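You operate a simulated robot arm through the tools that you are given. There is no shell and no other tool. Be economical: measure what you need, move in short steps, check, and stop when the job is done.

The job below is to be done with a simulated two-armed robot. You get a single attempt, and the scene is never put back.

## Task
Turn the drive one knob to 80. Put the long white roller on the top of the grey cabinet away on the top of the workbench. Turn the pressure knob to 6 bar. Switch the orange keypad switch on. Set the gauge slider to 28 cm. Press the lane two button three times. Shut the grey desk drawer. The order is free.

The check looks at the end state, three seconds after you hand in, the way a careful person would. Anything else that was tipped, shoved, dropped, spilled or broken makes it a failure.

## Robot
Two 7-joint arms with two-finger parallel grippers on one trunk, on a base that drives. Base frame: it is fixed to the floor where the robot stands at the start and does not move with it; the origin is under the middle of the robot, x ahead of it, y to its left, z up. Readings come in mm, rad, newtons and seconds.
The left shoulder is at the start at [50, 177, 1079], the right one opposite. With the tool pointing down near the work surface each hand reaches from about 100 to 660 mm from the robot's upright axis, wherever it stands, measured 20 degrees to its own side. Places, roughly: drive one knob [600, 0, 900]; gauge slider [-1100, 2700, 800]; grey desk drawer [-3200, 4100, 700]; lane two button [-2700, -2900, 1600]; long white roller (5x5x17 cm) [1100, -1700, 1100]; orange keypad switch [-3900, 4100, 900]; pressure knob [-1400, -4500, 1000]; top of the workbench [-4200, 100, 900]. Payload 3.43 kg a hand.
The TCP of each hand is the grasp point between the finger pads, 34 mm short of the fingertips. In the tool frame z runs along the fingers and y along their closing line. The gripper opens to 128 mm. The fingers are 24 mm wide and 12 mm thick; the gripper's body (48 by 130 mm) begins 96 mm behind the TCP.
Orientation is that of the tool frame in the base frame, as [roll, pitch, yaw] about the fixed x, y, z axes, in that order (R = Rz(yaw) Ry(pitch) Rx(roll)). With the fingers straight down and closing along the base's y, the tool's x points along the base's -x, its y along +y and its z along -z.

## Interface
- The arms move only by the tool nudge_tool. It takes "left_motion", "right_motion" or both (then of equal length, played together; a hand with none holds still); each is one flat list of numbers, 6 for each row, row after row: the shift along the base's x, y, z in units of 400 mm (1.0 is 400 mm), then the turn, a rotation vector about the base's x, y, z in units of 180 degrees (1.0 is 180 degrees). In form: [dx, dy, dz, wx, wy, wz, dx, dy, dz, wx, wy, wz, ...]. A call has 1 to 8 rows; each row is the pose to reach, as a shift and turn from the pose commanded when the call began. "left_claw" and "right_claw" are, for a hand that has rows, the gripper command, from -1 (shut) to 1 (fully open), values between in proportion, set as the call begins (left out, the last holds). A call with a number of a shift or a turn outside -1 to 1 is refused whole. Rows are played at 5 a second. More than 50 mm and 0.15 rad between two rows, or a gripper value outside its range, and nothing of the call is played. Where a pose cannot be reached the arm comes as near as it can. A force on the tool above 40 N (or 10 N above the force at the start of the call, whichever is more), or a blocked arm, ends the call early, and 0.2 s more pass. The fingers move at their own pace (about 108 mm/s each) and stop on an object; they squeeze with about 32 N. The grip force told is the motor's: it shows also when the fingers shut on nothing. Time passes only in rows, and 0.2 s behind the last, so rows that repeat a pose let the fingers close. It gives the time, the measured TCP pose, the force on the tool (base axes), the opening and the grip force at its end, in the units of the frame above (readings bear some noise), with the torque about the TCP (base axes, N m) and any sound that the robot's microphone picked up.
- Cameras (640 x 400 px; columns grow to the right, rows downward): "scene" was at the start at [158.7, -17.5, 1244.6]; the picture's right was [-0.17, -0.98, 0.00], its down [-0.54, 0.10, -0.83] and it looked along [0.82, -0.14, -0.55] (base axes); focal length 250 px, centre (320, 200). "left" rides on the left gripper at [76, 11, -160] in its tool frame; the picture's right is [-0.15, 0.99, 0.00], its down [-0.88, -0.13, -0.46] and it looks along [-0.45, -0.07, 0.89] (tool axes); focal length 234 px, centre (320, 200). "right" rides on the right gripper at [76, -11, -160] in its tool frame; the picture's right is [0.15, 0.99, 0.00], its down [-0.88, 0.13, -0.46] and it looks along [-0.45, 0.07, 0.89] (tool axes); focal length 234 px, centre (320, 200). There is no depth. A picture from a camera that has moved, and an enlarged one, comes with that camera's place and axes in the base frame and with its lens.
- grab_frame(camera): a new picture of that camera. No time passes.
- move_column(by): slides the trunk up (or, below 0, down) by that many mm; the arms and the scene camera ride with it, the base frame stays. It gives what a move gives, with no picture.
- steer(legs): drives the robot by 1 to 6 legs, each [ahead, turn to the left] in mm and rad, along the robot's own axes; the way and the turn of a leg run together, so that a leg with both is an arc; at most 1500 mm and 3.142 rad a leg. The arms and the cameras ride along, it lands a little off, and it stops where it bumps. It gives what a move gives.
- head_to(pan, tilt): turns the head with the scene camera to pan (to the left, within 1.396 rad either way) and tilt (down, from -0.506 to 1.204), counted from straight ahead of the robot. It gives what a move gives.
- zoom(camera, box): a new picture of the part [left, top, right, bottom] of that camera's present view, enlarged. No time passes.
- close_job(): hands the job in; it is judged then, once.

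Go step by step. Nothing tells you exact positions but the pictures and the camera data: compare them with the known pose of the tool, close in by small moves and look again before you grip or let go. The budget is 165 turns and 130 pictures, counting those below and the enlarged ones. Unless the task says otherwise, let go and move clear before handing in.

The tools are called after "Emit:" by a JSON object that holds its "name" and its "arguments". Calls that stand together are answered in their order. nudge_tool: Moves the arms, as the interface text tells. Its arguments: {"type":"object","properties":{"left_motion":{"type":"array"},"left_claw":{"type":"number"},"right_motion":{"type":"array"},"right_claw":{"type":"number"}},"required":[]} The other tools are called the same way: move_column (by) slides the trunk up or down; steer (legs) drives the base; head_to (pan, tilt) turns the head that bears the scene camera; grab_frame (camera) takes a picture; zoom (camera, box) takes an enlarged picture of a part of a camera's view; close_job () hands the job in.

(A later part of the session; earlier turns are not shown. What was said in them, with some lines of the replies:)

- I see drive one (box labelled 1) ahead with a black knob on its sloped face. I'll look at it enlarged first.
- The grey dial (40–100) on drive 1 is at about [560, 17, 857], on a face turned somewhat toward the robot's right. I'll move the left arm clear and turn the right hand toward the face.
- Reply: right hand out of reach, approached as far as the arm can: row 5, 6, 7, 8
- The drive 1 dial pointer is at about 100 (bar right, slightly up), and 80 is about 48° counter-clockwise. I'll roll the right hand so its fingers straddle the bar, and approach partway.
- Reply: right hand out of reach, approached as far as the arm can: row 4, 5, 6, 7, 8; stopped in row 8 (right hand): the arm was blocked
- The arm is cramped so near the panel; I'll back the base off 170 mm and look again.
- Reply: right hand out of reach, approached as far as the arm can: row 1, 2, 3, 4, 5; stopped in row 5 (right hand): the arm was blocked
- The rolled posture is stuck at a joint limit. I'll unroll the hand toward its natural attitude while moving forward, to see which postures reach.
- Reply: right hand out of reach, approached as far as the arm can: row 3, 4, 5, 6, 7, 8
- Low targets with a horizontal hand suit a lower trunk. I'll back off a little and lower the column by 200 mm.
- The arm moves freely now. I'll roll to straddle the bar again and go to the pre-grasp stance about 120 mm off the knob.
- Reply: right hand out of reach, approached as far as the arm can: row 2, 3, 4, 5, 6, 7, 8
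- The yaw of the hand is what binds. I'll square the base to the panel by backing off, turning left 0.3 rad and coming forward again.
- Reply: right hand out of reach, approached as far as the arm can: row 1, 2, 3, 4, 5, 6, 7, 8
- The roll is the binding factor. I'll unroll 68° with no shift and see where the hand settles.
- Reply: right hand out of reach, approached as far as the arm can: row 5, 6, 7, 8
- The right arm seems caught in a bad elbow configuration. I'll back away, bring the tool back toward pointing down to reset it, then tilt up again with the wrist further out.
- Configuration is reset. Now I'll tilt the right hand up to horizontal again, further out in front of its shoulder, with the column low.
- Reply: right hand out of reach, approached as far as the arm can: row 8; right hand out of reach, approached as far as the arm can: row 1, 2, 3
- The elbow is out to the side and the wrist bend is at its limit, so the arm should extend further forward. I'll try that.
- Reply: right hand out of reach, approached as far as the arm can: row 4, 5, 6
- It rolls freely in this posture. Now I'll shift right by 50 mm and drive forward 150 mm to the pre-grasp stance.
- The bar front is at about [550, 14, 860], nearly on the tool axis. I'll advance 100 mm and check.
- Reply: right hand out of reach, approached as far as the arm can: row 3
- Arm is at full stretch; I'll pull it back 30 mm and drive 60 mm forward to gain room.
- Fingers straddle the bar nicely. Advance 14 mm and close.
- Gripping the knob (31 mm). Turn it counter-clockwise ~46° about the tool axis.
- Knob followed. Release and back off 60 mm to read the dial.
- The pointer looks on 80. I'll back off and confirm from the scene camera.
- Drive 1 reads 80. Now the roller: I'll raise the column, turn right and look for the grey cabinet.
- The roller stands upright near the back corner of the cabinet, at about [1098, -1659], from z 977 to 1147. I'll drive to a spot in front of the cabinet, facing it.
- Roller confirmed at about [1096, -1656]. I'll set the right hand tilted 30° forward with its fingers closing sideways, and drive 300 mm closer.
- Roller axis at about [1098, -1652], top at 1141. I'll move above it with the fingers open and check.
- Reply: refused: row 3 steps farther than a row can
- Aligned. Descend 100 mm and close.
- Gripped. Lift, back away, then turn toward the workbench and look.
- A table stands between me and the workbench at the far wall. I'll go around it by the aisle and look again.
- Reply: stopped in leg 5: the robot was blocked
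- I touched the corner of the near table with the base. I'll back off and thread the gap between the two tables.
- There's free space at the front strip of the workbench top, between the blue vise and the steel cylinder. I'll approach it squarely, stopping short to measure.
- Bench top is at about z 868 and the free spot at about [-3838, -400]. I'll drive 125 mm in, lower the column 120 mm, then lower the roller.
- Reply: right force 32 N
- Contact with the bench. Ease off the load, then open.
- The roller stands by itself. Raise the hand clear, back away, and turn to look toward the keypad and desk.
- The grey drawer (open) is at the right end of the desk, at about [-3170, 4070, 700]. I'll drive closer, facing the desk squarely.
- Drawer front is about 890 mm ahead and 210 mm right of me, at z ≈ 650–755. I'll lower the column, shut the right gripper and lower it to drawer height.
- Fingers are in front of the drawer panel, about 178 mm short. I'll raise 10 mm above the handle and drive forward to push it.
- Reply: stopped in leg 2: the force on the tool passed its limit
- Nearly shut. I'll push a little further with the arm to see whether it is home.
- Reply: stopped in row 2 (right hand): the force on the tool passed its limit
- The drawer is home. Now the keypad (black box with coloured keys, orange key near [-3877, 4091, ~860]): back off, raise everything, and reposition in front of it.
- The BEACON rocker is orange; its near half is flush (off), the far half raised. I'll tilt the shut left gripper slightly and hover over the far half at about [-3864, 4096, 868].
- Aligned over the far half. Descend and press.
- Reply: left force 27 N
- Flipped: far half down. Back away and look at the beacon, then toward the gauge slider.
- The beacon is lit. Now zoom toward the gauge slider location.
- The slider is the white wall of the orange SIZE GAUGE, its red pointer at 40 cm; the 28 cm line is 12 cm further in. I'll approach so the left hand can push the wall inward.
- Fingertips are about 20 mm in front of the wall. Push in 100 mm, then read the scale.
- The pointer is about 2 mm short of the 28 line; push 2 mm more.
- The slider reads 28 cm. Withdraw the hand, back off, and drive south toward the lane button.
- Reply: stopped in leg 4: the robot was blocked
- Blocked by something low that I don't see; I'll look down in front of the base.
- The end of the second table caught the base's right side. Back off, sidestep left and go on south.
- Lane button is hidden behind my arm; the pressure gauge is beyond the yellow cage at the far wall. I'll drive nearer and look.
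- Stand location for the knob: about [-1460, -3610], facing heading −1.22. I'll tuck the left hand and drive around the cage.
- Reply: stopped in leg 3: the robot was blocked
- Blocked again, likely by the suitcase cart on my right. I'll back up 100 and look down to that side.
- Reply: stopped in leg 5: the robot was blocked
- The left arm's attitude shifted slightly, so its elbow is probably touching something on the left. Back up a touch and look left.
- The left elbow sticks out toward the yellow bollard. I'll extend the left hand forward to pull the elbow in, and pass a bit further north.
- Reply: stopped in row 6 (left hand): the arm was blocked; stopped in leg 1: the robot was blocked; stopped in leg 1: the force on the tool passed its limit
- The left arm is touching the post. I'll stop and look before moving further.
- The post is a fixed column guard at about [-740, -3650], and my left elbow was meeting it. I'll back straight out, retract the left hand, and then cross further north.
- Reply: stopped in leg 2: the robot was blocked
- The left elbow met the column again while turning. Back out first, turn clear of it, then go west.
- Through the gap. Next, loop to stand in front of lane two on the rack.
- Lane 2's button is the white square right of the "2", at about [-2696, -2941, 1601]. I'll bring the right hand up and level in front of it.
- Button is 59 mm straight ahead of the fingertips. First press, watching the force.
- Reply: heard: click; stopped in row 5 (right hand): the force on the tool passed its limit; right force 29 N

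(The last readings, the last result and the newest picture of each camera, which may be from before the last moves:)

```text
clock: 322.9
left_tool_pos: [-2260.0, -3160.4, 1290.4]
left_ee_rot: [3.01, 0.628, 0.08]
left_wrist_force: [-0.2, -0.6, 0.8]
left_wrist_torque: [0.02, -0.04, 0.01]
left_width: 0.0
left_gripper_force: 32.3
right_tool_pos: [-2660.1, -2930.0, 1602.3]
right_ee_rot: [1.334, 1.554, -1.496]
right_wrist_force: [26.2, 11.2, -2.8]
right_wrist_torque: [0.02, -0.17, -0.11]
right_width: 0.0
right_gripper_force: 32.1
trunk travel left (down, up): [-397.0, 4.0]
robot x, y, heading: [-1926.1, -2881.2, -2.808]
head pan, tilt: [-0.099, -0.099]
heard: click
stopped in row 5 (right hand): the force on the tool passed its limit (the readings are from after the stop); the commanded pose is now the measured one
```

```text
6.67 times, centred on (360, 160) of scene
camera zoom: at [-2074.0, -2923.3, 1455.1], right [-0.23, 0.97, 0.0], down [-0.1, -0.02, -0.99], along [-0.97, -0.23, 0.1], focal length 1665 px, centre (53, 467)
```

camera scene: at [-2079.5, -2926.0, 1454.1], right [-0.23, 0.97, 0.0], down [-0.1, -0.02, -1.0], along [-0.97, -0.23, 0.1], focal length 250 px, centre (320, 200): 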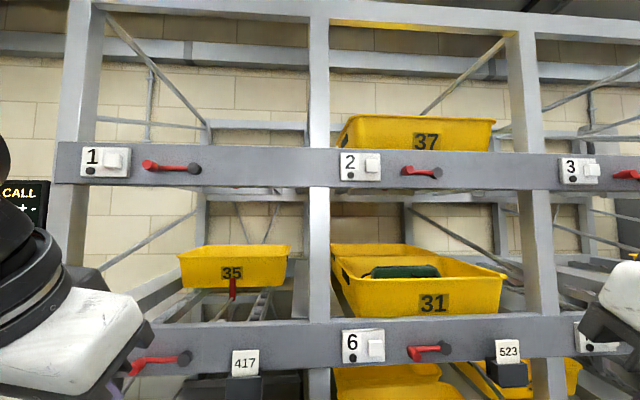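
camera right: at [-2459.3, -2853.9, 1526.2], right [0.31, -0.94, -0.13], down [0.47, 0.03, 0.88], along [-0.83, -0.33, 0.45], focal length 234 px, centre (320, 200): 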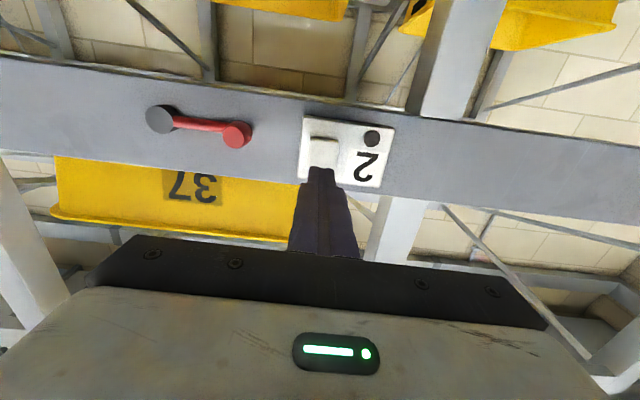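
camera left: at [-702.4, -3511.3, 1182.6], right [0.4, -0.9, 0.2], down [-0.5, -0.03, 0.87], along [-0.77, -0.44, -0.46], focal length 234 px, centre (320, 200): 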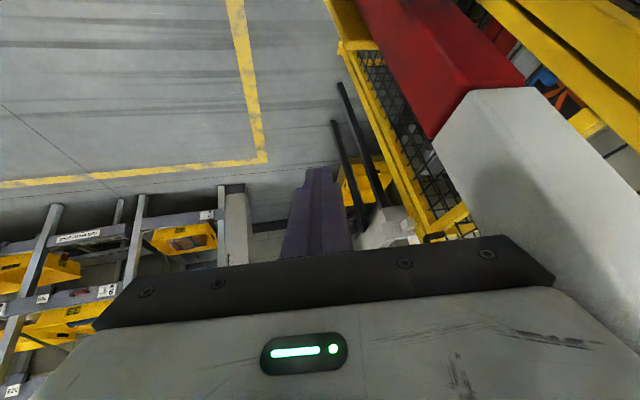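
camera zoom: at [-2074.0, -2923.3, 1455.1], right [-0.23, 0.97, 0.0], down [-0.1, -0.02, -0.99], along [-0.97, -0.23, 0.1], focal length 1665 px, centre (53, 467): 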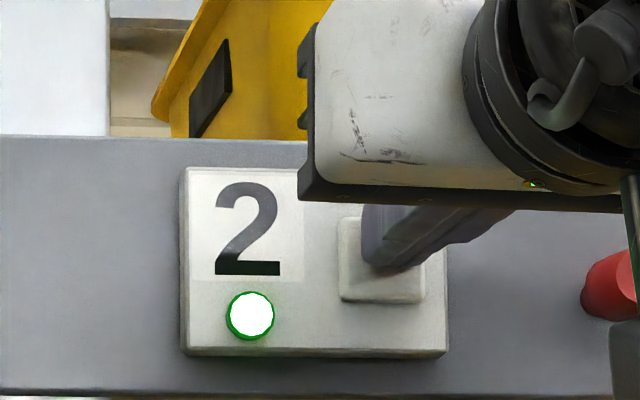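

A click and the lane 2 lamp lit. Release and press a second time.

Emit:
{"name": "nudge_tool", "arguments": {"right_motion": [0.03, 0.0103, 0, 0, 0, 0, 0.06, 0.0206, 0, 0, 0, 0, 0.06, 0.0206, 0, 0, 0, 0]}}

Emit:
{"name": "nudge_tool", "arguments": {"right_motion": [-0.04, -0.0137, 0, 0, 0, 0, -0.055, -0.019, 0, 0, 0, 0, -0.064, -0.022, 0, 0, 0, 0, -0.073, -0.025, 0, 0, 0, 0, -0.082, -0.028, 0, 0, 0, 0]}}

```text
clock: 323.7
left_tool_pos: [-2264.5, -3163.2, 1289.2]
left_ee_rot: [3.013, 0.625, 0.084]
left_wrist_force: [-0.1, 0.7, 0.9]
left_wrist_torque: [0.02, -0.02, 0.02]
left_width: 0.0
left_gripper_force: 31.6
right_tool_pos: [-2644.2, -2924.5, 1594.6]
right_ee_rot: [1.933, 1.554, -0.895]
right_wrist_force: [-1.2, 0.6, 0.7]
right_wrist_torque: [0.0, 0.01, -0.01]
right_width: 0.1
right_gripper_force: 31.8
trunk travel left (down, up): [-397.0, 4.0]
robot x, y, heading: [-1923.6, -2882.5, -2.812]
head pan, tilt: [-0.099, -0.099]
```

```text
clock: 324.5
left_tool_pos: [-2258.1, -3158.9, 1290.0]
left_ee_rot: [3.008, 0.63, 0.082]
left_wrist_force: [-0.2, -0.1, 0.8]
left_wrist_torque: [-0.03, -0.01, 0.02]
left_width: 0.0
left_gripper_force: 31.9
right_tool_pos: [-2658.4, -2928.3, 1600.6]
right_ee_rot: [1.659, 1.555, -1.168]
right_wrist_force: [17.0, 7.7, -3.4]
right_wrist_torque: [0.05, -0.29, -0.1]
right_width: 0.0
right_gripper_force: 32.0
trunk travel left (down, up): [-397.0, 4.0]
robot x, y, heading: [-1929.9, -2879.2, -2.811]
head pan, tilt: [-0.099, -0.099]
heard: click
stopped in row 4 (right hand): the force on the tool passed its limit (the readings are from after the stop); the commanded pose is now the measured one
```

Second click. Once more.

Emit:
{"name": "nudge_tool", "arguments": {"right_motion": [0.03, 0.0103, 0, 0, 0, 0, 0.06, 0.0206, 0, 0, 0, 0, 0.06, 0.0206, 0, 0, 0, 0]}}

Emit:
{"name": "nudge_tool", "arguments": {"right_motion": [-0.04, -0.0137, 0, 0, 0, 0, -0.055, -0.019, 0, 0, 0, 0, -0.064, -0.022, 0, 0, 0, 0, -0.073, -0.025, 0, 0, 0, 0, -0.082, -0.028, 0, 0, 0, 0]}}

Emit:
{"name": "nudge_tool", "arguments": {"right_motion": [0.06, 0.0206, 0, 0, 0, 0, 0.15, 0.0515, 0, 0, 0, 0, 0.25, 0.086, 0, 0, 0, 0]}}

Emit:
{"name": "grab_frame", "arguments": {"camera": "scene"}}

```text
clock: 325.3
left_tool_pos: [-2263.8, -3162.3, 1287.9]
left_ee_rot: [3.011, 0.625, 0.082]
left_wrist_force: [0.0, 0.0, 0.4]
left_wrist_torque: [0.03, -0.01, 0.02]
left_width: 0.0
left_gripper_force: 32.1
right_tool_pos: [-2644.3, -2925.6, 1593.1]
right_ee_rot: [2.224, 1.551, -0.603]
right_wrist_force: [0.2, 0.1, 0.7]
right_wrist_torque: [-0.01, -0.02, 0.01]
right_width: 0.1
right_gripper_force: 32.4
trunk travel left (down, up): [-397.0, 4.0]
robot x, y, heading: [-1930.2, -2882.2, -2.808]
head pan, tilt: [-0.099, -0.099]
```

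```text
clock: 326.1
left_tool_pos: [-2258.6, -3159.8, 1290.5]
left_ee_rot: [3.008, 0.63, 0.08]
left_wrist_force: [0.0, -0.6, 0.4]
left_wrist_torque: [-0.03, 0.01, -0.01]
left_width: 0.1
left_gripper_force: 32.3
right_tool_pos: [-2658.3, -2928.8, 1600.4]
right_ee_rot: [2.005, 1.554, -0.819]
right_wrist_force: [21.1, 10.4, -4.3]
right_wrist_torque: [-0.04, -0.2, -0.08]
right_width: 0.0
right_gripper_force: 32.6
trunk travel left (down, up): [-397.0, 4.0]
robot x, y, heading: [-1925.0, -2877.8, -2.811]
head pan, tilt: [-0.099, -0.099]
heard: click
stopped in row 4 (right hand): the force on the tool passed its limit (the readings are from after the stop); the commanded pose is now the measured one
```

```text
clock: 326.9
left_tool_pos: [-2263.1, -3161.8, 1288.5]
left_ee_rot: [3.011, 0.626, 0.082]
left_wrist_force: [0.3, -0.1, 0.0]
left_wrist_torque: [0.01, 0.0, 0.01]
left_width: 0.1
left_gripper_force: 32.1
right_tool_pos: [-2568.3, -2898.9, 1594.1]
right_ee_rot: [2.377, 1.549, -0.449]
right_wrist_force: [0.5, 0.1, 0.8]
right_wrist_torque: [0.0, -0.01, 0.0]
right_width: 0.0
right_gripper_force: 31.9
trunk travel left (down, up): [-397.0, 4.0]
robot x, y, heading: [-1926.7, -2879.9, -2.813]
head pan, tilt: [-0.099, -0.099]
```

```text
24 pictures are left
camera scene: at [-2077.7, -2924.8, 1454.2], right [-0.23, 0.97, 0.0], down [-0.1, -0.02, -0.99], along [-0.97, -0.23, 0.1], focal length 250 px, centre (320, 200)
```

scene: 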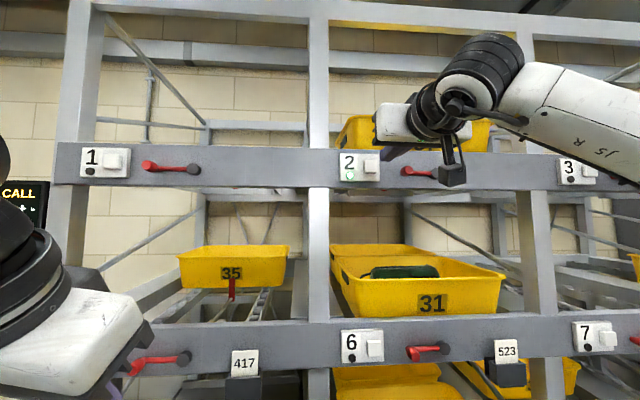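

Three clicks heard. Retract the right hand, and drive to face the pressure gauge for use of the left hand.

Emit:
{"name": "nudge_tool", "arguments": {"right_motion": [0.0625, 0.028, -0.0845, 0.014, -0.0406, 0, 0.125, 0.056, -0.169, 0.028, -0.0812, 0, 0.1875, 0.084, -0.253, 0.042, -0.122, 0, 0.25, 0.1125, -0.3375, 0.056, -0.1625, 0, 0.3125, 0.14, -0.422, 0.07, -0.203, 0, 0.375, 0.169, -0.506, 0.084, -0.244, 0, 0.4375, 0.197, -0.59, 0.098, -0.284, 0, 0.5, 0.225, -0.675, 0.112, -0.325, 0]}}

Emit:
{"name": "steer", "arguments": {"legs": [[0, 1.24], [700, 0], [0, 0.35]]}}

Emit:
{"name": "move_column", "arguments": {"by": -200}}

Emit:
{"name": "head_to", "arguments": {"pan": 0.2, "tilt": 0.25}}

Emit:
{"name": "grab_frame", "arguments": {"camera": "scene"}}

```text
clock: 328.7
left_tool_pos: [-2263.1, -3161.9, 1288.6]
left_ee_rot: [3.011, 0.624, 0.081]
left_wrist_force: [-0.5, 0.8, 0.4]
left_wrist_torque: [0.0, -0.01, 0.0]
left_width: 0.1
left_gripper_force: 32.2
right_tool_pos: [-2368.6, -2808.6, 1324.4]
right_ee_rot: [-3.13, 0.471, 0.315]
right_wrist_force: [0.5, -0.1, -0.1]
right_wrist_torque: [-0.01, 0.01, 0.0]
right_width: 0.2
right_gripper_force: 32.5
trunk travel left (down, up): [-397.0, 4.0]
robot x, y, heading: [-1928.9, -2883.0, -2.808]
head pan, tilt: [-0.099, -0.099]
```

```text
clock: 336.7
left_tool_pos: [-1634.2, -3901.0, 1288.3]
left_ee_rot: [3.013, 0.626, 1.678]
left_wrist_force: [0.0, 0.3, -0.6]
left_wrist_torque: [-0.02, 0.01, 0.01]
left_width: 0.0
left_gripper_force: 31.7
right_tool_pos: [-1982.8, -4014.7, 1323.9]
right_ee_rot: [-3.132, 0.475, 1.911]
right_wrist_force: [0.1, 0.0, 0.4]
right_wrist_torque: [-0.01, 0.05, 0.0]
right_width: 0.0
right_gripper_force: 31.8
trunk travel left (down, up): [-397.0, 4.0]
robot x, y, heading: [-1923.8, -3573.4, -1.212]
head pan, tilt: [-0.099, -0.099]
```

```text
clock: 338.9
left_tool_pos: [-1633.6, -3901.8, 1088.8]
left_ee_rot: [3.012, 0.625, 1.678]
left_wrist_force: [-0.5, -0.3, -0.2]
left_wrist_torque: [0.01, 0.0, -0.01]
left_width: 0.0
left_gripper_force: 32.3
right_tool_pos: [-1982.8, -4015.5, 1123.8]
right_ee_rot: [-3.133, 0.475, 1.913]
right_wrist_force: [-1.3, 0.2, -0.4]
right_wrist_torque: [0.01, 0.01, 0.0]
right_width: 0.0
right_gripper_force: 31.9
trunk travel left (down, up): [-197.0, 204.0]
robot x, y, heading: [-1922.2, -3570.1, -1.216]
head pan, tilt: [-0.099, -0.099]
```

```text
clock: 339.7
left_tool_pos: [-1633.4, -3902.5, 1088.0]
left_ee_rot: [3.011, 0.623, 1.68]
left_wrist_force: [-0.2, -0.3, 0.7]
left_wrist_torque: [0.03, -0.02, 0.01]
left_width: 0.1
left_gripper_force: 32.2
right_tool_pos: [-1982.5, -4015.8, 1124.6]
right_ee_rot: [-3.133, 0.476, 1.913]
right_wrist_force: [-0.8, 0.0, 0.2]
right_wrist_torque: [0.01, -0.01, -0.01]
right_width: 0.0
right_gripper_force: 32.1
trunk travel left (down, up): [-197.0, 204.0]
robot x, y, heading: [-1922.3, -3574.7, -1.216]
head pan, tilt: [0.201, 0.25]
```

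```text
23 pictures are left
camera scene: at [-1848.5, -3720.5, 1222.4], right [-0.85, -0.53, 0.0], down [-0.13, 0.21, -0.97], along [0.51, -0.82, -0.25], focal length 250 px, centre (320, 200)
```

scene: 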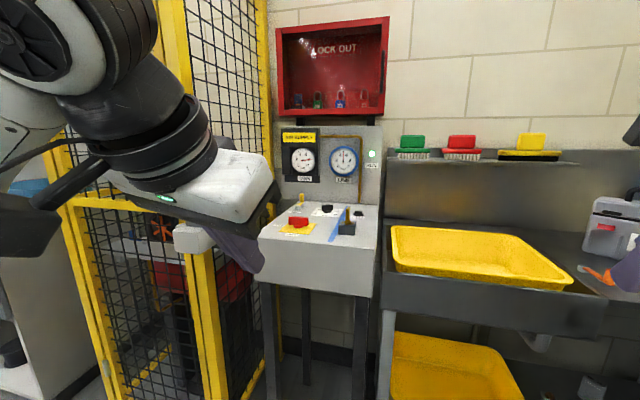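

Emit:
{"name": "zoom", "arguments": {"camera": "scene", "box": [250, 120, 400, 270]}}

```text
2.67 times, centred on (325, 195) of scene
camera zoom: at [-1848.5, -3720.5, 1222.4], right [-0.85, -0.53, 0.0], down [-0.13, 0.21, -0.97], along [0.51, -0.82, -0.25], focal length 666 px, centre (307, 213)
```

zoom: 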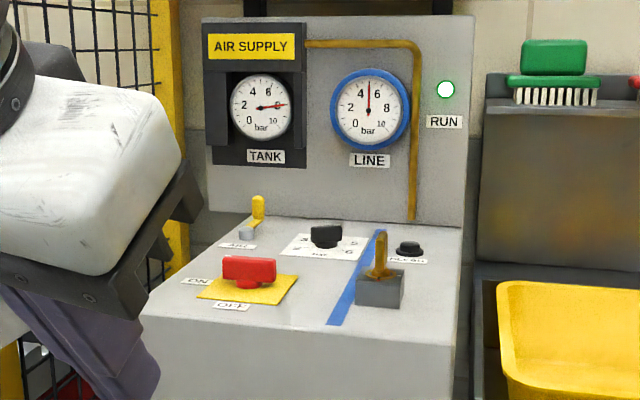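

Emit:
{"name": "zoom", "arguments": {"camera": "scene", "box": [305, 195, 350, 225]}}

```text
13.33 times, centred on (328, 210) of scene
camera zoom: at [-1848.5, -3720.5, 1222.4], right [-0.85, -0.53, 0.0], down [-0.13, 0.21, -0.97], along [0.51, -0.82, -0.25], focal length 3330 px, centre (220, 67)
```

zoom: 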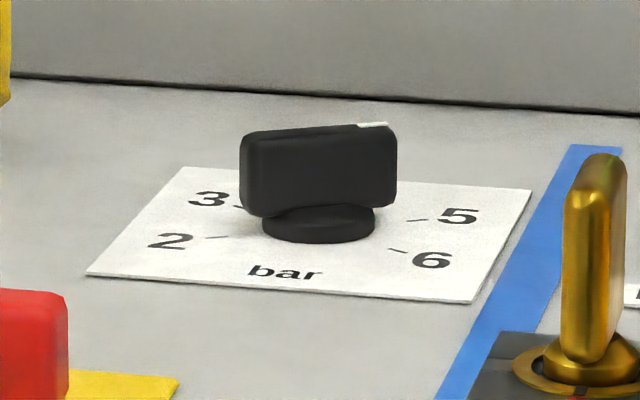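

The pressure knob is a black T-bar on the console's top face, with a 2–6 bar scale; it points at 5 (the LINE gauge agrees). I'll ready the left hand pointing down and aligned to the bar, then drive in.

Emit:
{"name": "steer", "arguments": {"legs": [[0, -0.064]]}}

Emit:
{"name": "nudge_tool", "arguments": {"left_motion": [0.0375, -0.051, 0.006, 0.0208, 0.0153, 0.0284, 0.075, -0.1025, 0.012, 0.0416, 0.0307, 0.0568, 0.1125, -0.154, 0.018, 0.0624, 0.046, 0.0851, 0.15, -0.205, 0.025, 0.0833, 0.0613, 0.1135, 0.1875, -0.256, 0.031, 0.104, 0.0766, 0.1419, 0.225, -0.3075, 0.0375, 0.125, 0.092, 0.17, 0.2625, -0.359, 0.044, 0.1457, 0.1073, 0.1986, 0.3, -0.41, 0.05, 0.1665, 0.1226, 0.227], "left_claw": 0.2}}

Emit:
{"name": "steer", "arguments": {"legs": [[330, 0]]}}

Emit:
{"name": "grab_frame", "arguments": {"camera": "left"}}

```text
clock: 340.6
left_tool_pos: [-1655.3, -3920.1, 1088.5]
left_ee_rot: [3.01, 0.624, 1.615]
left_wrist_force: [-0.3, 0.7, -1.0]
left_wrist_torque: [0.0, 0.0, 0.02]
left_width: 0.0
left_gripper_force: 32.4
right_tool_pos: [-2013.4, -4010.5, 1124.7]
right_ee_rot: [-3.133, 0.475, 1.848]
right_wrist_force: [-0.2, -0.1, -0.1]
right_wrist_torque: [-0.01, 0.0, 0.03]
right_width: 0.0
right_gripper_force: 32.1
trunk travel left (down, up): [-197.0, 204.0]
robot x, y, heading: [-1925.9, -3570.0, -1.277]
head pan, tilt: [0.201, 0.25]
```

```text
clock: 342.4
left_tool_pos: [-1574.1, -4059.8, 1101.7]
left_ee_rot: [-3.139, 0.002, 2.394]
left_wrist_force: [0.3, 0.5, -0.6]
left_wrist_torque: [-0.03, -0.06, -0.03]
left_width: 76.9
left_gripper_force: 0.0
left hand out of reach, approached as far as the arm can: row 8
right_tool_pos: [-2012.5, -4010.6, 1124.3]
right_ee_rot: [-3.134, 0.478, 1.849]
right_wrist_force: [-0.4, 0.6, 0.5]
right_wrist_torque: [-0.02, -0.02, 0.02]
right_width: 0.0
right_gripper_force: 31.8
trunk travel left (down, up): [-197.0, 204.0]
robot x, y, heading: [-1920.9, -3574.9, -1.277]
head pan, tilt: [0.201, 0.25]
```

```text
clock: 344.5
left_tool_pos: [-1478.0, -4379.3, 1100.0]
left_ee_rot: [-3.141, 0.001, 2.395]
left_wrist_force: [-0.3, -0.2, -0.5]
left_wrist_torque: [0.03, -0.01, -0.02]
left_width: 76.8
left_gripper_force: 0.1
right_tool_pos: [-1917.3, -4326.8, 1123.8]
right_ee_rot: [-3.134, 0.475, 1.844]
right_wrist_force: [0.3, 0.3, -0.2]
right_wrist_torque: [0.02, 0.0, 0.01]
right_width: 0.1
right_gripper_force: 31.3
trunk travel left (down, up): [-197.0, 204.0]
robot x, y, heading: [-1828.9, -3890.8, -1.278]
head pan, tilt: [0.201, 0.25]
```

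```text
20 pictures are left
camera left: at [-1524.2, -4319.7, 1259.9], right [0.78, 0.63, 0.0], down [0.56, -0.69, 0.46], along [0.29, -0.36, -0.89], focal length 234 px, centre (320, 200)
```

left: 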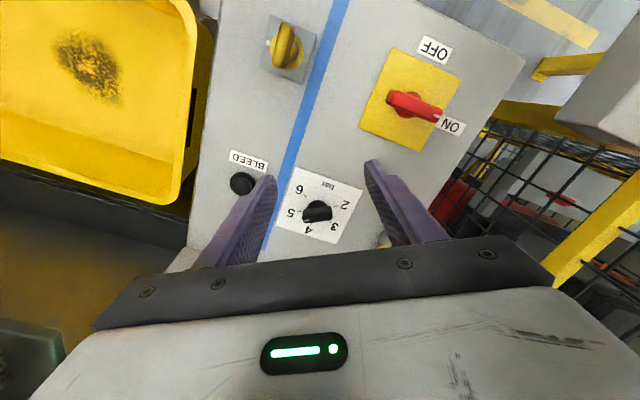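

Emit:
{"name": "zoom", "arguments": {"camera": "left", "box": [260, 155, 380, 265]}}

```text
3.64 times, centred on (320, 210) of left
camera zoom: at [-1524.2, -4319.7, 1259.9], right [0.78, 0.63, 0.0], down [0.56, -0.69, 0.46], along [0.29, -0.36, -0.89], focal length 852 px, centre (320, 164)
```

zoom: 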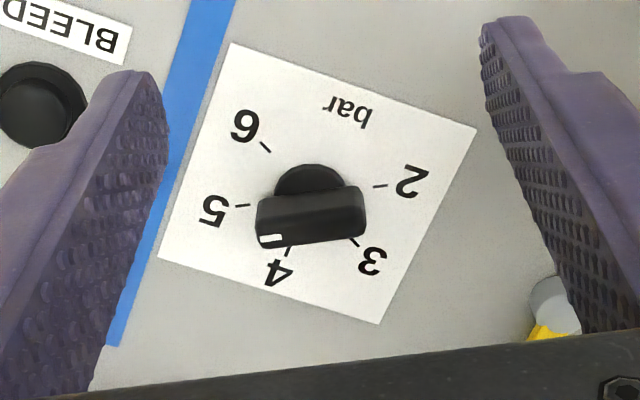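

Emit:
{"name": "steer", "arguments": {"legs": [[55, 0]]}}

Emit:
{"name": "nudge_tool", "arguments": {"left_motion": [0.03, -0.012, -0.05, 0, 0, 0, 0.06, -0.024, -0.1, 0, 0, 0, 0.093, -0.037, -0.16, 0, 0, 0]}}

Emit:
{"name": "zoom", "arguments": {"camera": "left", "box": [240, 130, 400, 270]}}

```text
clock: 345.5
left_tool_pos: [-1462.2, -4430.0, 1099.8]
left_ee_rot: [-3.141, 0.001, 2.395]
left_wrist_force: [0.3, -0.3, -0.4]
left_wrist_torque: [0.0, 0.0, -0.01]
left_width: 76.9
left_gripper_force: 0.2
right_tool_pos: [-1901.7, -4379.3, 1124.3]
right_ee_rot: [-3.133, 0.474, 1.847]
right_wrist_force: [-0.1, -1.2, 0.0]
right_wrist_torque: [0.05, 0.01, -0.04]
right_width: 0.0
right_gripper_force: 32.0
trunk travel left (down, up): [-197.0, 204.0]
robot x, y, heading: [-1810.4, -3941.0, -1.276]
head pan, tilt: [0.201, 0.25]
```

```text
clock: 346.3
left_tool_pos: [-1425.5, -4443.8, 1033.0]
left_ee_rot: [-3.141, 0.0, 2.396]
left_wrist_force: [0.7, 0.0, -0.2]
left_wrist_torque: [-0.01, 0.01, -0.01]
left_width: 77.3
left_gripper_force: 0.2
right_tool_pos: [-1900.6, -4379.2, 1123.9]
right_ee_rot: [-3.131, 0.473, 1.846]
right_wrist_force: [0.2, 0.5, 0.3]
right_wrist_torque: [0.04, 0.0, 0.0]
right_width: 0.0
right_gripper_force: 31.7
trunk travel left (down, up): [-197.0, 204.0]
robot x, y, heading: [-1813.3, -3940.9, -1.276]
head pan, tilt: [0.201, 0.25]
```

```text
2.86 times, centred on (320, 200) of left
camera zoom: at [-1471.7, -4385.8, 1194.6], right [0.78, 0.63, 0.0], down [0.56, -0.69, 0.46], along [0.29, -0.36, -0.89], focal length 669 px, centre (320, 200)
```

zoom: 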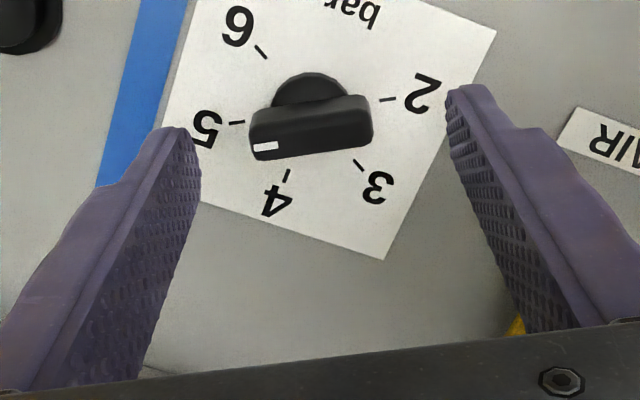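

The bar is centred and parallel to the closing line. Lower 25 mm and grip its ends.

Emit:
{"name": "nudge_tool", "arguments": {"left_motion": [0, -0.007, -0.035, 0, 0, 0, 0, -0.007, -0.0625, 0, 0, 0]}}

Emit:
{"name": "nudge_tool", "arguments": {"left_motion": [0, 0, 0, 0, 0, 0, 0, 0, 0, 0, 0, 0, 0, 0, 0, 0, 0, 0], "left_claw": -1}}

Emit:
{"name": "zoom", "arguments": {"camera": "left", "box": [240, 110, 400, 250]}}

```text
clock: 346.9
left_tool_pos: [-1425.8, -4447.3, 1010.4]
left_ee_rot: [-3.14, 0.0, 2.392]
left_wrist_force: [0.3, 0.7, -0.8]
left_wrist_torque: [0.0, 0.04, -0.01]
left_width: 76.7
left_gripper_force: 0.1
right_tool_pos: [-1902.6, -4379.2, 1125.6]
right_ee_rot: [-3.133, 0.475, 1.847]
right_wrist_force: [-0.2, 0.5, -0.2]
right_wrist_torque: [0.0, 0.0, 0.0]
right_width: 0.0
right_gripper_force: 32.1
trunk travel left (down, up): [-197.0, 204.0]
robot x, y, heading: [-1812.9, -3941.4, -1.281]
head pan, tilt: [0.201, 0.25]
```

```text
clock: 347.7
left_tool_pos: [-1426.3, -4447.2, 1010.3]
left_ee_rot: [-3.14, 0.003, 2.391]
left_wrist_force: [-6.4, -6.2, -0.7]
left_wrist_torque: [-0.7, 0.08, -0.04]
left_width: 41.6
left_gripper_force: 45.4
right_tool_pos: [-1902.0, -4380.8, 1123.1]
right_ee_rot: [-3.133, 0.472, 1.846]
right_wrist_force: [-0.8, -0.1, -0.1]
right_wrist_torque: [0.0, -0.03, 0.01]
right_width: 0.0
right_gripper_force: 31.7
trunk travel left (down, up): [-197.0, 204.0]
robot x, y, heading: [-1809.8, -3941.4, -1.282]
head pan, tilt: [0.201, 0.25]
```

```text
2.86 times, centred on (320, 180) of left
camera zoom: at [-1473.3, -4389.2, 1170.4], right [0.78, 0.62, 0.0], down [0.56, -0.69, 0.46], along [0.28, -0.36, -0.89], focal length 669 px, centre (320, 257)
```

zoom: 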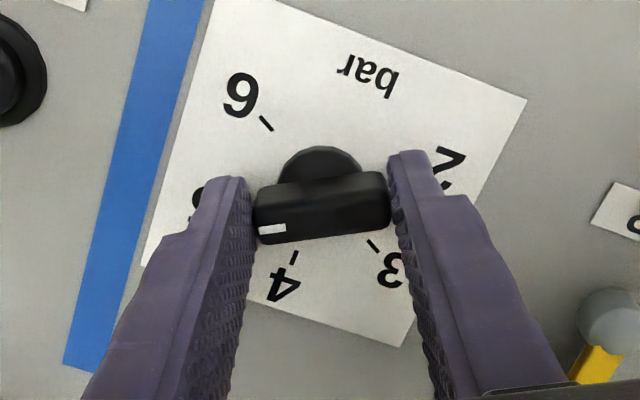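

Gripped. Turn clockwise 58° and check.

Emit:
{"name": "nudge_tool", "arguments": {"left_motion": [0, 0, 0, 0, 0, -0.046, 0, 0, 0, 0, 0, -0.092, 0, 0, 0, 0, 0, -0.138, 0, 0, 0, 0, 0, -0.184, 0, 0, 0, 0, 0, -0.23, 0, 0, 0, 0, 0, -0.276, 0, 0, 0, 0, 0, -0.322, 0, 0, 0, 0, 0, -0.322]}}

Emit:
{"name": "zoom", "arguments": {"camera": "left", "box": [240, 110, 400, 250]}}

Emit:
{"name": "zoom", "arguments": {"camera": "scene", "box": [260, 80, 400, 210]}}

```text
clock: 349.5
left_tool_pos: [-1423.4, -4445.9, 1010.6]
left_ee_rot: [-3.141, -0.002, 1.385]
left_wrist_force: [3.9, 1.0, -4.9]
left_wrist_torque: [0.03, -0.62, -0.01]
left_width: 42.1
left_gripper_force: 45.0
right_tool_pos: [-1901.6, -4377.7, 1122.9]
right_ee_rot: [-3.132, 0.474, 1.847]
right_wrist_force: [-0.4, -0.5, -0.8]
right_wrist_torque: [0.0, -0.04, 0.02]
right_width: 0.0
right_gripper_force: 31.9
trunk travel left (down, up): [-197.0, 204.0]
robot x, y, heading: [-1814.1, -3944.6, -1.278]
head pan, tilt: [0.201, 0.25]
```

```text
2.86 times, centred on (320, 180) of left
camera zoom: at [-1396.5, -4376.1, 1170.7], right [0.94, -0.33, 0.0], down [-0.29, -0.84, 0.45], along [-0.15, -0.43, -0.89], focal length 669 px, centre (320, 257)
```

zoom: 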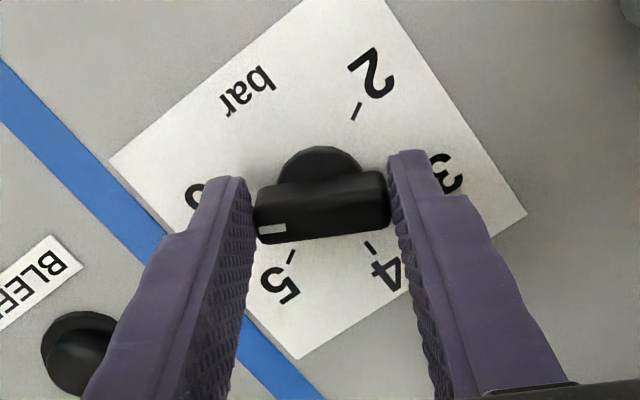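

```text
3.08 times, centred on (330, 145) of scene
camera zoom: at [-1746.7, -4093.7, 1222.3], right [-0.88, -0.47, 0.0], down [-0.12, 0.22, -0.97], along [0.46, -0.85, -0.25], focal length 768 px, centre (289, 369)
```

zoom: 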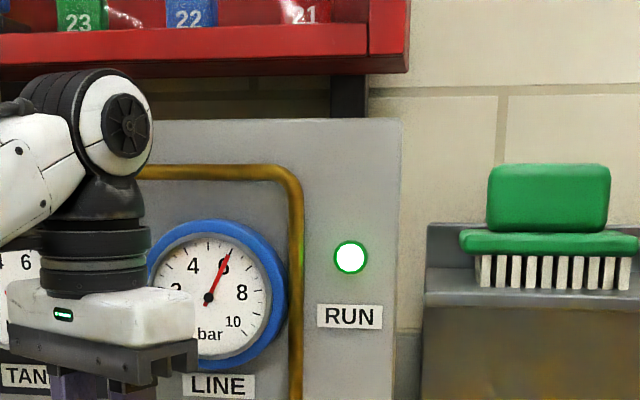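

The LINE gauge now reads about 6. Release, lift and check the pointer.

Emit:
{"name": "nudge_tool", "arguments": {"left_motion": [0, 0, 0, 0, 0, 0, 0, 0, 0, 0, 0, 0, 0, 0, 0.08, 0, 0, 0, 0, 0, 0.18, 0, 0, 0], "left_claw": 0.2}}

Emit:
{"name": "zoom", "arguments": {"camera": "left", "box": [260, 120, 380, 230]}}

Emit:
{"name": "zoom", "arguments": {"camera": "scene", "box": [290, 120, 330, 160]}}

```text
clock: 350.5
left_tool_pos: [-1432.8, -4438.8, 1081.9]
left_ee_rot: [-3.141, 0.003, 1.38]
left_wrist_force: [-0.1, -1.1, 0.6]
left_wrist_torque: [-0.02, 0.0, -0.04]
left_width: 76.8
left_gripper_force: 0.1
left hand out of reach, approached as far as the arm can: row 4
right_tool_pos: [-1902.5, -4378.3, 1124.1]
right_ee_rot: [-3.134, 0.477, 1.847]
right_wrist_force: [-0.3, -0.1, 0.9]
right_wrist_torque: [-0.01, 0.01, -0.01]
right_width: 0.1
right_gripper_force: 31.8
trunk travel left (down, up): [-197.0, 204.0]
robot x, y, heading: [-1814.1, -3940.1, -1.282]
head pan, tilt: [0.201, 0.25]
```

```text
3.64 times, centred on (320, 175) of left
camera zoom: at [-1405.6, -4367.6, 1241.6], right [0.94, -0.33, 0.0], down [-0.29, -0.84, 0.46], along [-0.15, -0.43, -0.89], focal length 852 px, centre (320, 291)
```

zoom: 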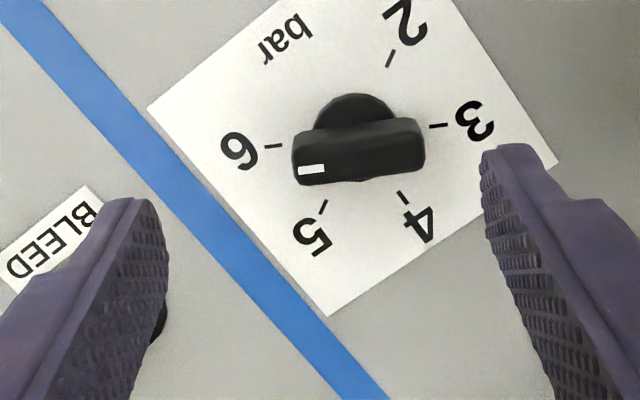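

```text
10.00 times, centred on (310, 140) of scene
camera zoom: at [-1747.6, -4092.8, 1222.5], right [-0.88, -0.47, 0.0], down [-0.12, 0.22, -0.97], along [0.46, -0.85, -0.25], focal length 2498 px, centre (420, 800)
```

zoom: 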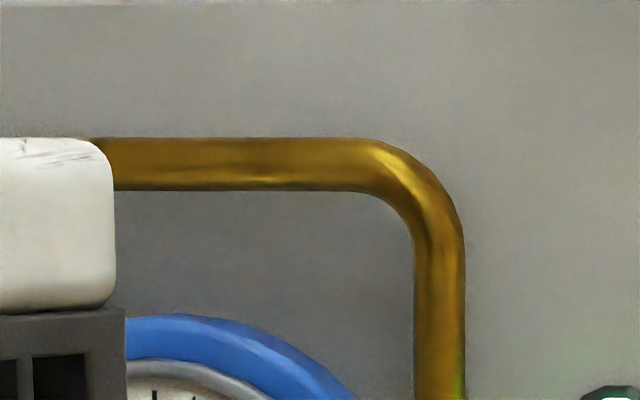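

The pointer lies on 6. Back away clear of the console and check the lane sign for the count.

Emit:
{"name": "steer", "arguments": {"legs": [[-350, 0]]}}

Emit:
{"name": "head_to", "arguments": {"pan": -1.2, "tilt": -0.1}}

Emit:
{"name": "grab_frame", "arguments": {"camera": "scene"}}

```text
clock: 352.8
left_tool_pos: [-1533.1, -4102.8, 1079.8]
left_ee_rot: [3.141, 0.0, 1.381]
left_wrist_force: [-0.4, -0.5, 0.3]
left_wrist_torque: [-0.02, -0.01, -0.01]
left_width: 76.9
left_gripper_force: 0.1
right_tool_pos: [-2003.4, -4040.5, 1124.6]
right_ee_rot: [-3.132, 0.475, 1.844]
right_wrist_force: [0.1, 0.2, 0.6]
right_wrist_torque: [-0.02, 0.0, 0.01]
right_width: 0.1
right_gripper_force: 31.9
trunk travel left (down, up): [-197.0, 204.0]
robot x, y, heading: [-1910.7, -3605.0, -1.283]
head pan, tilt: [0.201, 0.25]
```

```text
clock: 354.3
left_tool_pos: [-1534.1, -4102.5, 1080.5]
left_ee_rot: [-3.14, 0.0, 1.38]
left_wrist_force: [-0.2, -0.2, 0.3]
left_wrist_torque: [-0.01, 0.01, -0.01]
left_width: 76.9
left_gripper_force: 0.0
right_tool_pos: [-2004.2, -4040.2, 1124.0]
right_ee_rot: [-3.132, 0.474, 1.842]
right_wrist_force: [-0.4, -0.4, 0.0]
right_wrist_torque: [0.0, -0.04, 0.05]
right_width: 0.0
right_gripper_force: 31.9
trunk travel left (down, up): [-197.0, 204.0]
robot x, y, heading: [-1912.9, -3603.9, -1.279]
head pan, tilt: [-1.201, -0.099]
```

```text
12 pictures are left
camera scene: at [-1961.4, -3726.7, 1254.2], right [-0.61, 0.79, 0.0], down [-0.08, -0.06, -1.0], along [-0.79, -0.61, 0.1], focal length 250 px, centre (320, 200)
```

scene: 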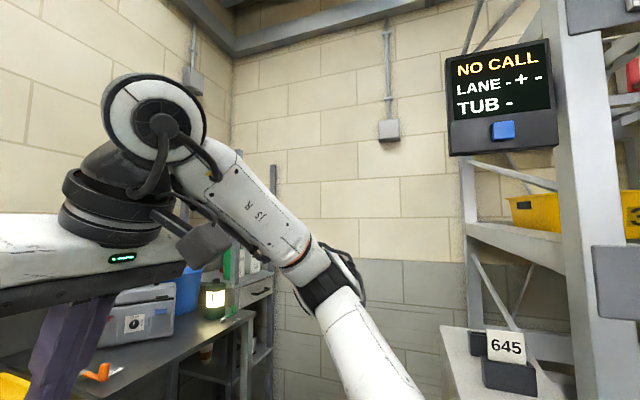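

All seven jobs look done: every setting was read back, and three separate clicks were heard on lane two. Both hands are clear, so I'm handing in.

Emit:
{"name": "close_job", "arguments": {}}

```text
The job is handed in.
```

I handed the job in with all seven tasks done, each checked by camera except the button count, which rests on sound.

- **Drive one knob:** the pointer sits on 80.
- **White roller:** it is standing upright on a clear part of the workbench top.
- **Pressure knob:** the pointer sits on 6 bar, and the line gauge moved to about 6.
- **Orange keypad switch:** it is flipped on, and the beacon on the desk lit up.
- **Gauge slider:** the red pointer is on the 28 cm line, within about a millimetre.
- **Lane two button:** I pressed it three times and heard a click each time. The lamp came on after the first press. The wall sign shows no count, so I could not confirm the total there.
- **Grey desk drawer:** it is pushed in until it would not move further.

On the way, the base bumped two tables. The left arm also touched the column guard by the yellow cage several times. I saw nothing tipped or moved in the pictures I took, but I did not check each of those spots again afterwards.
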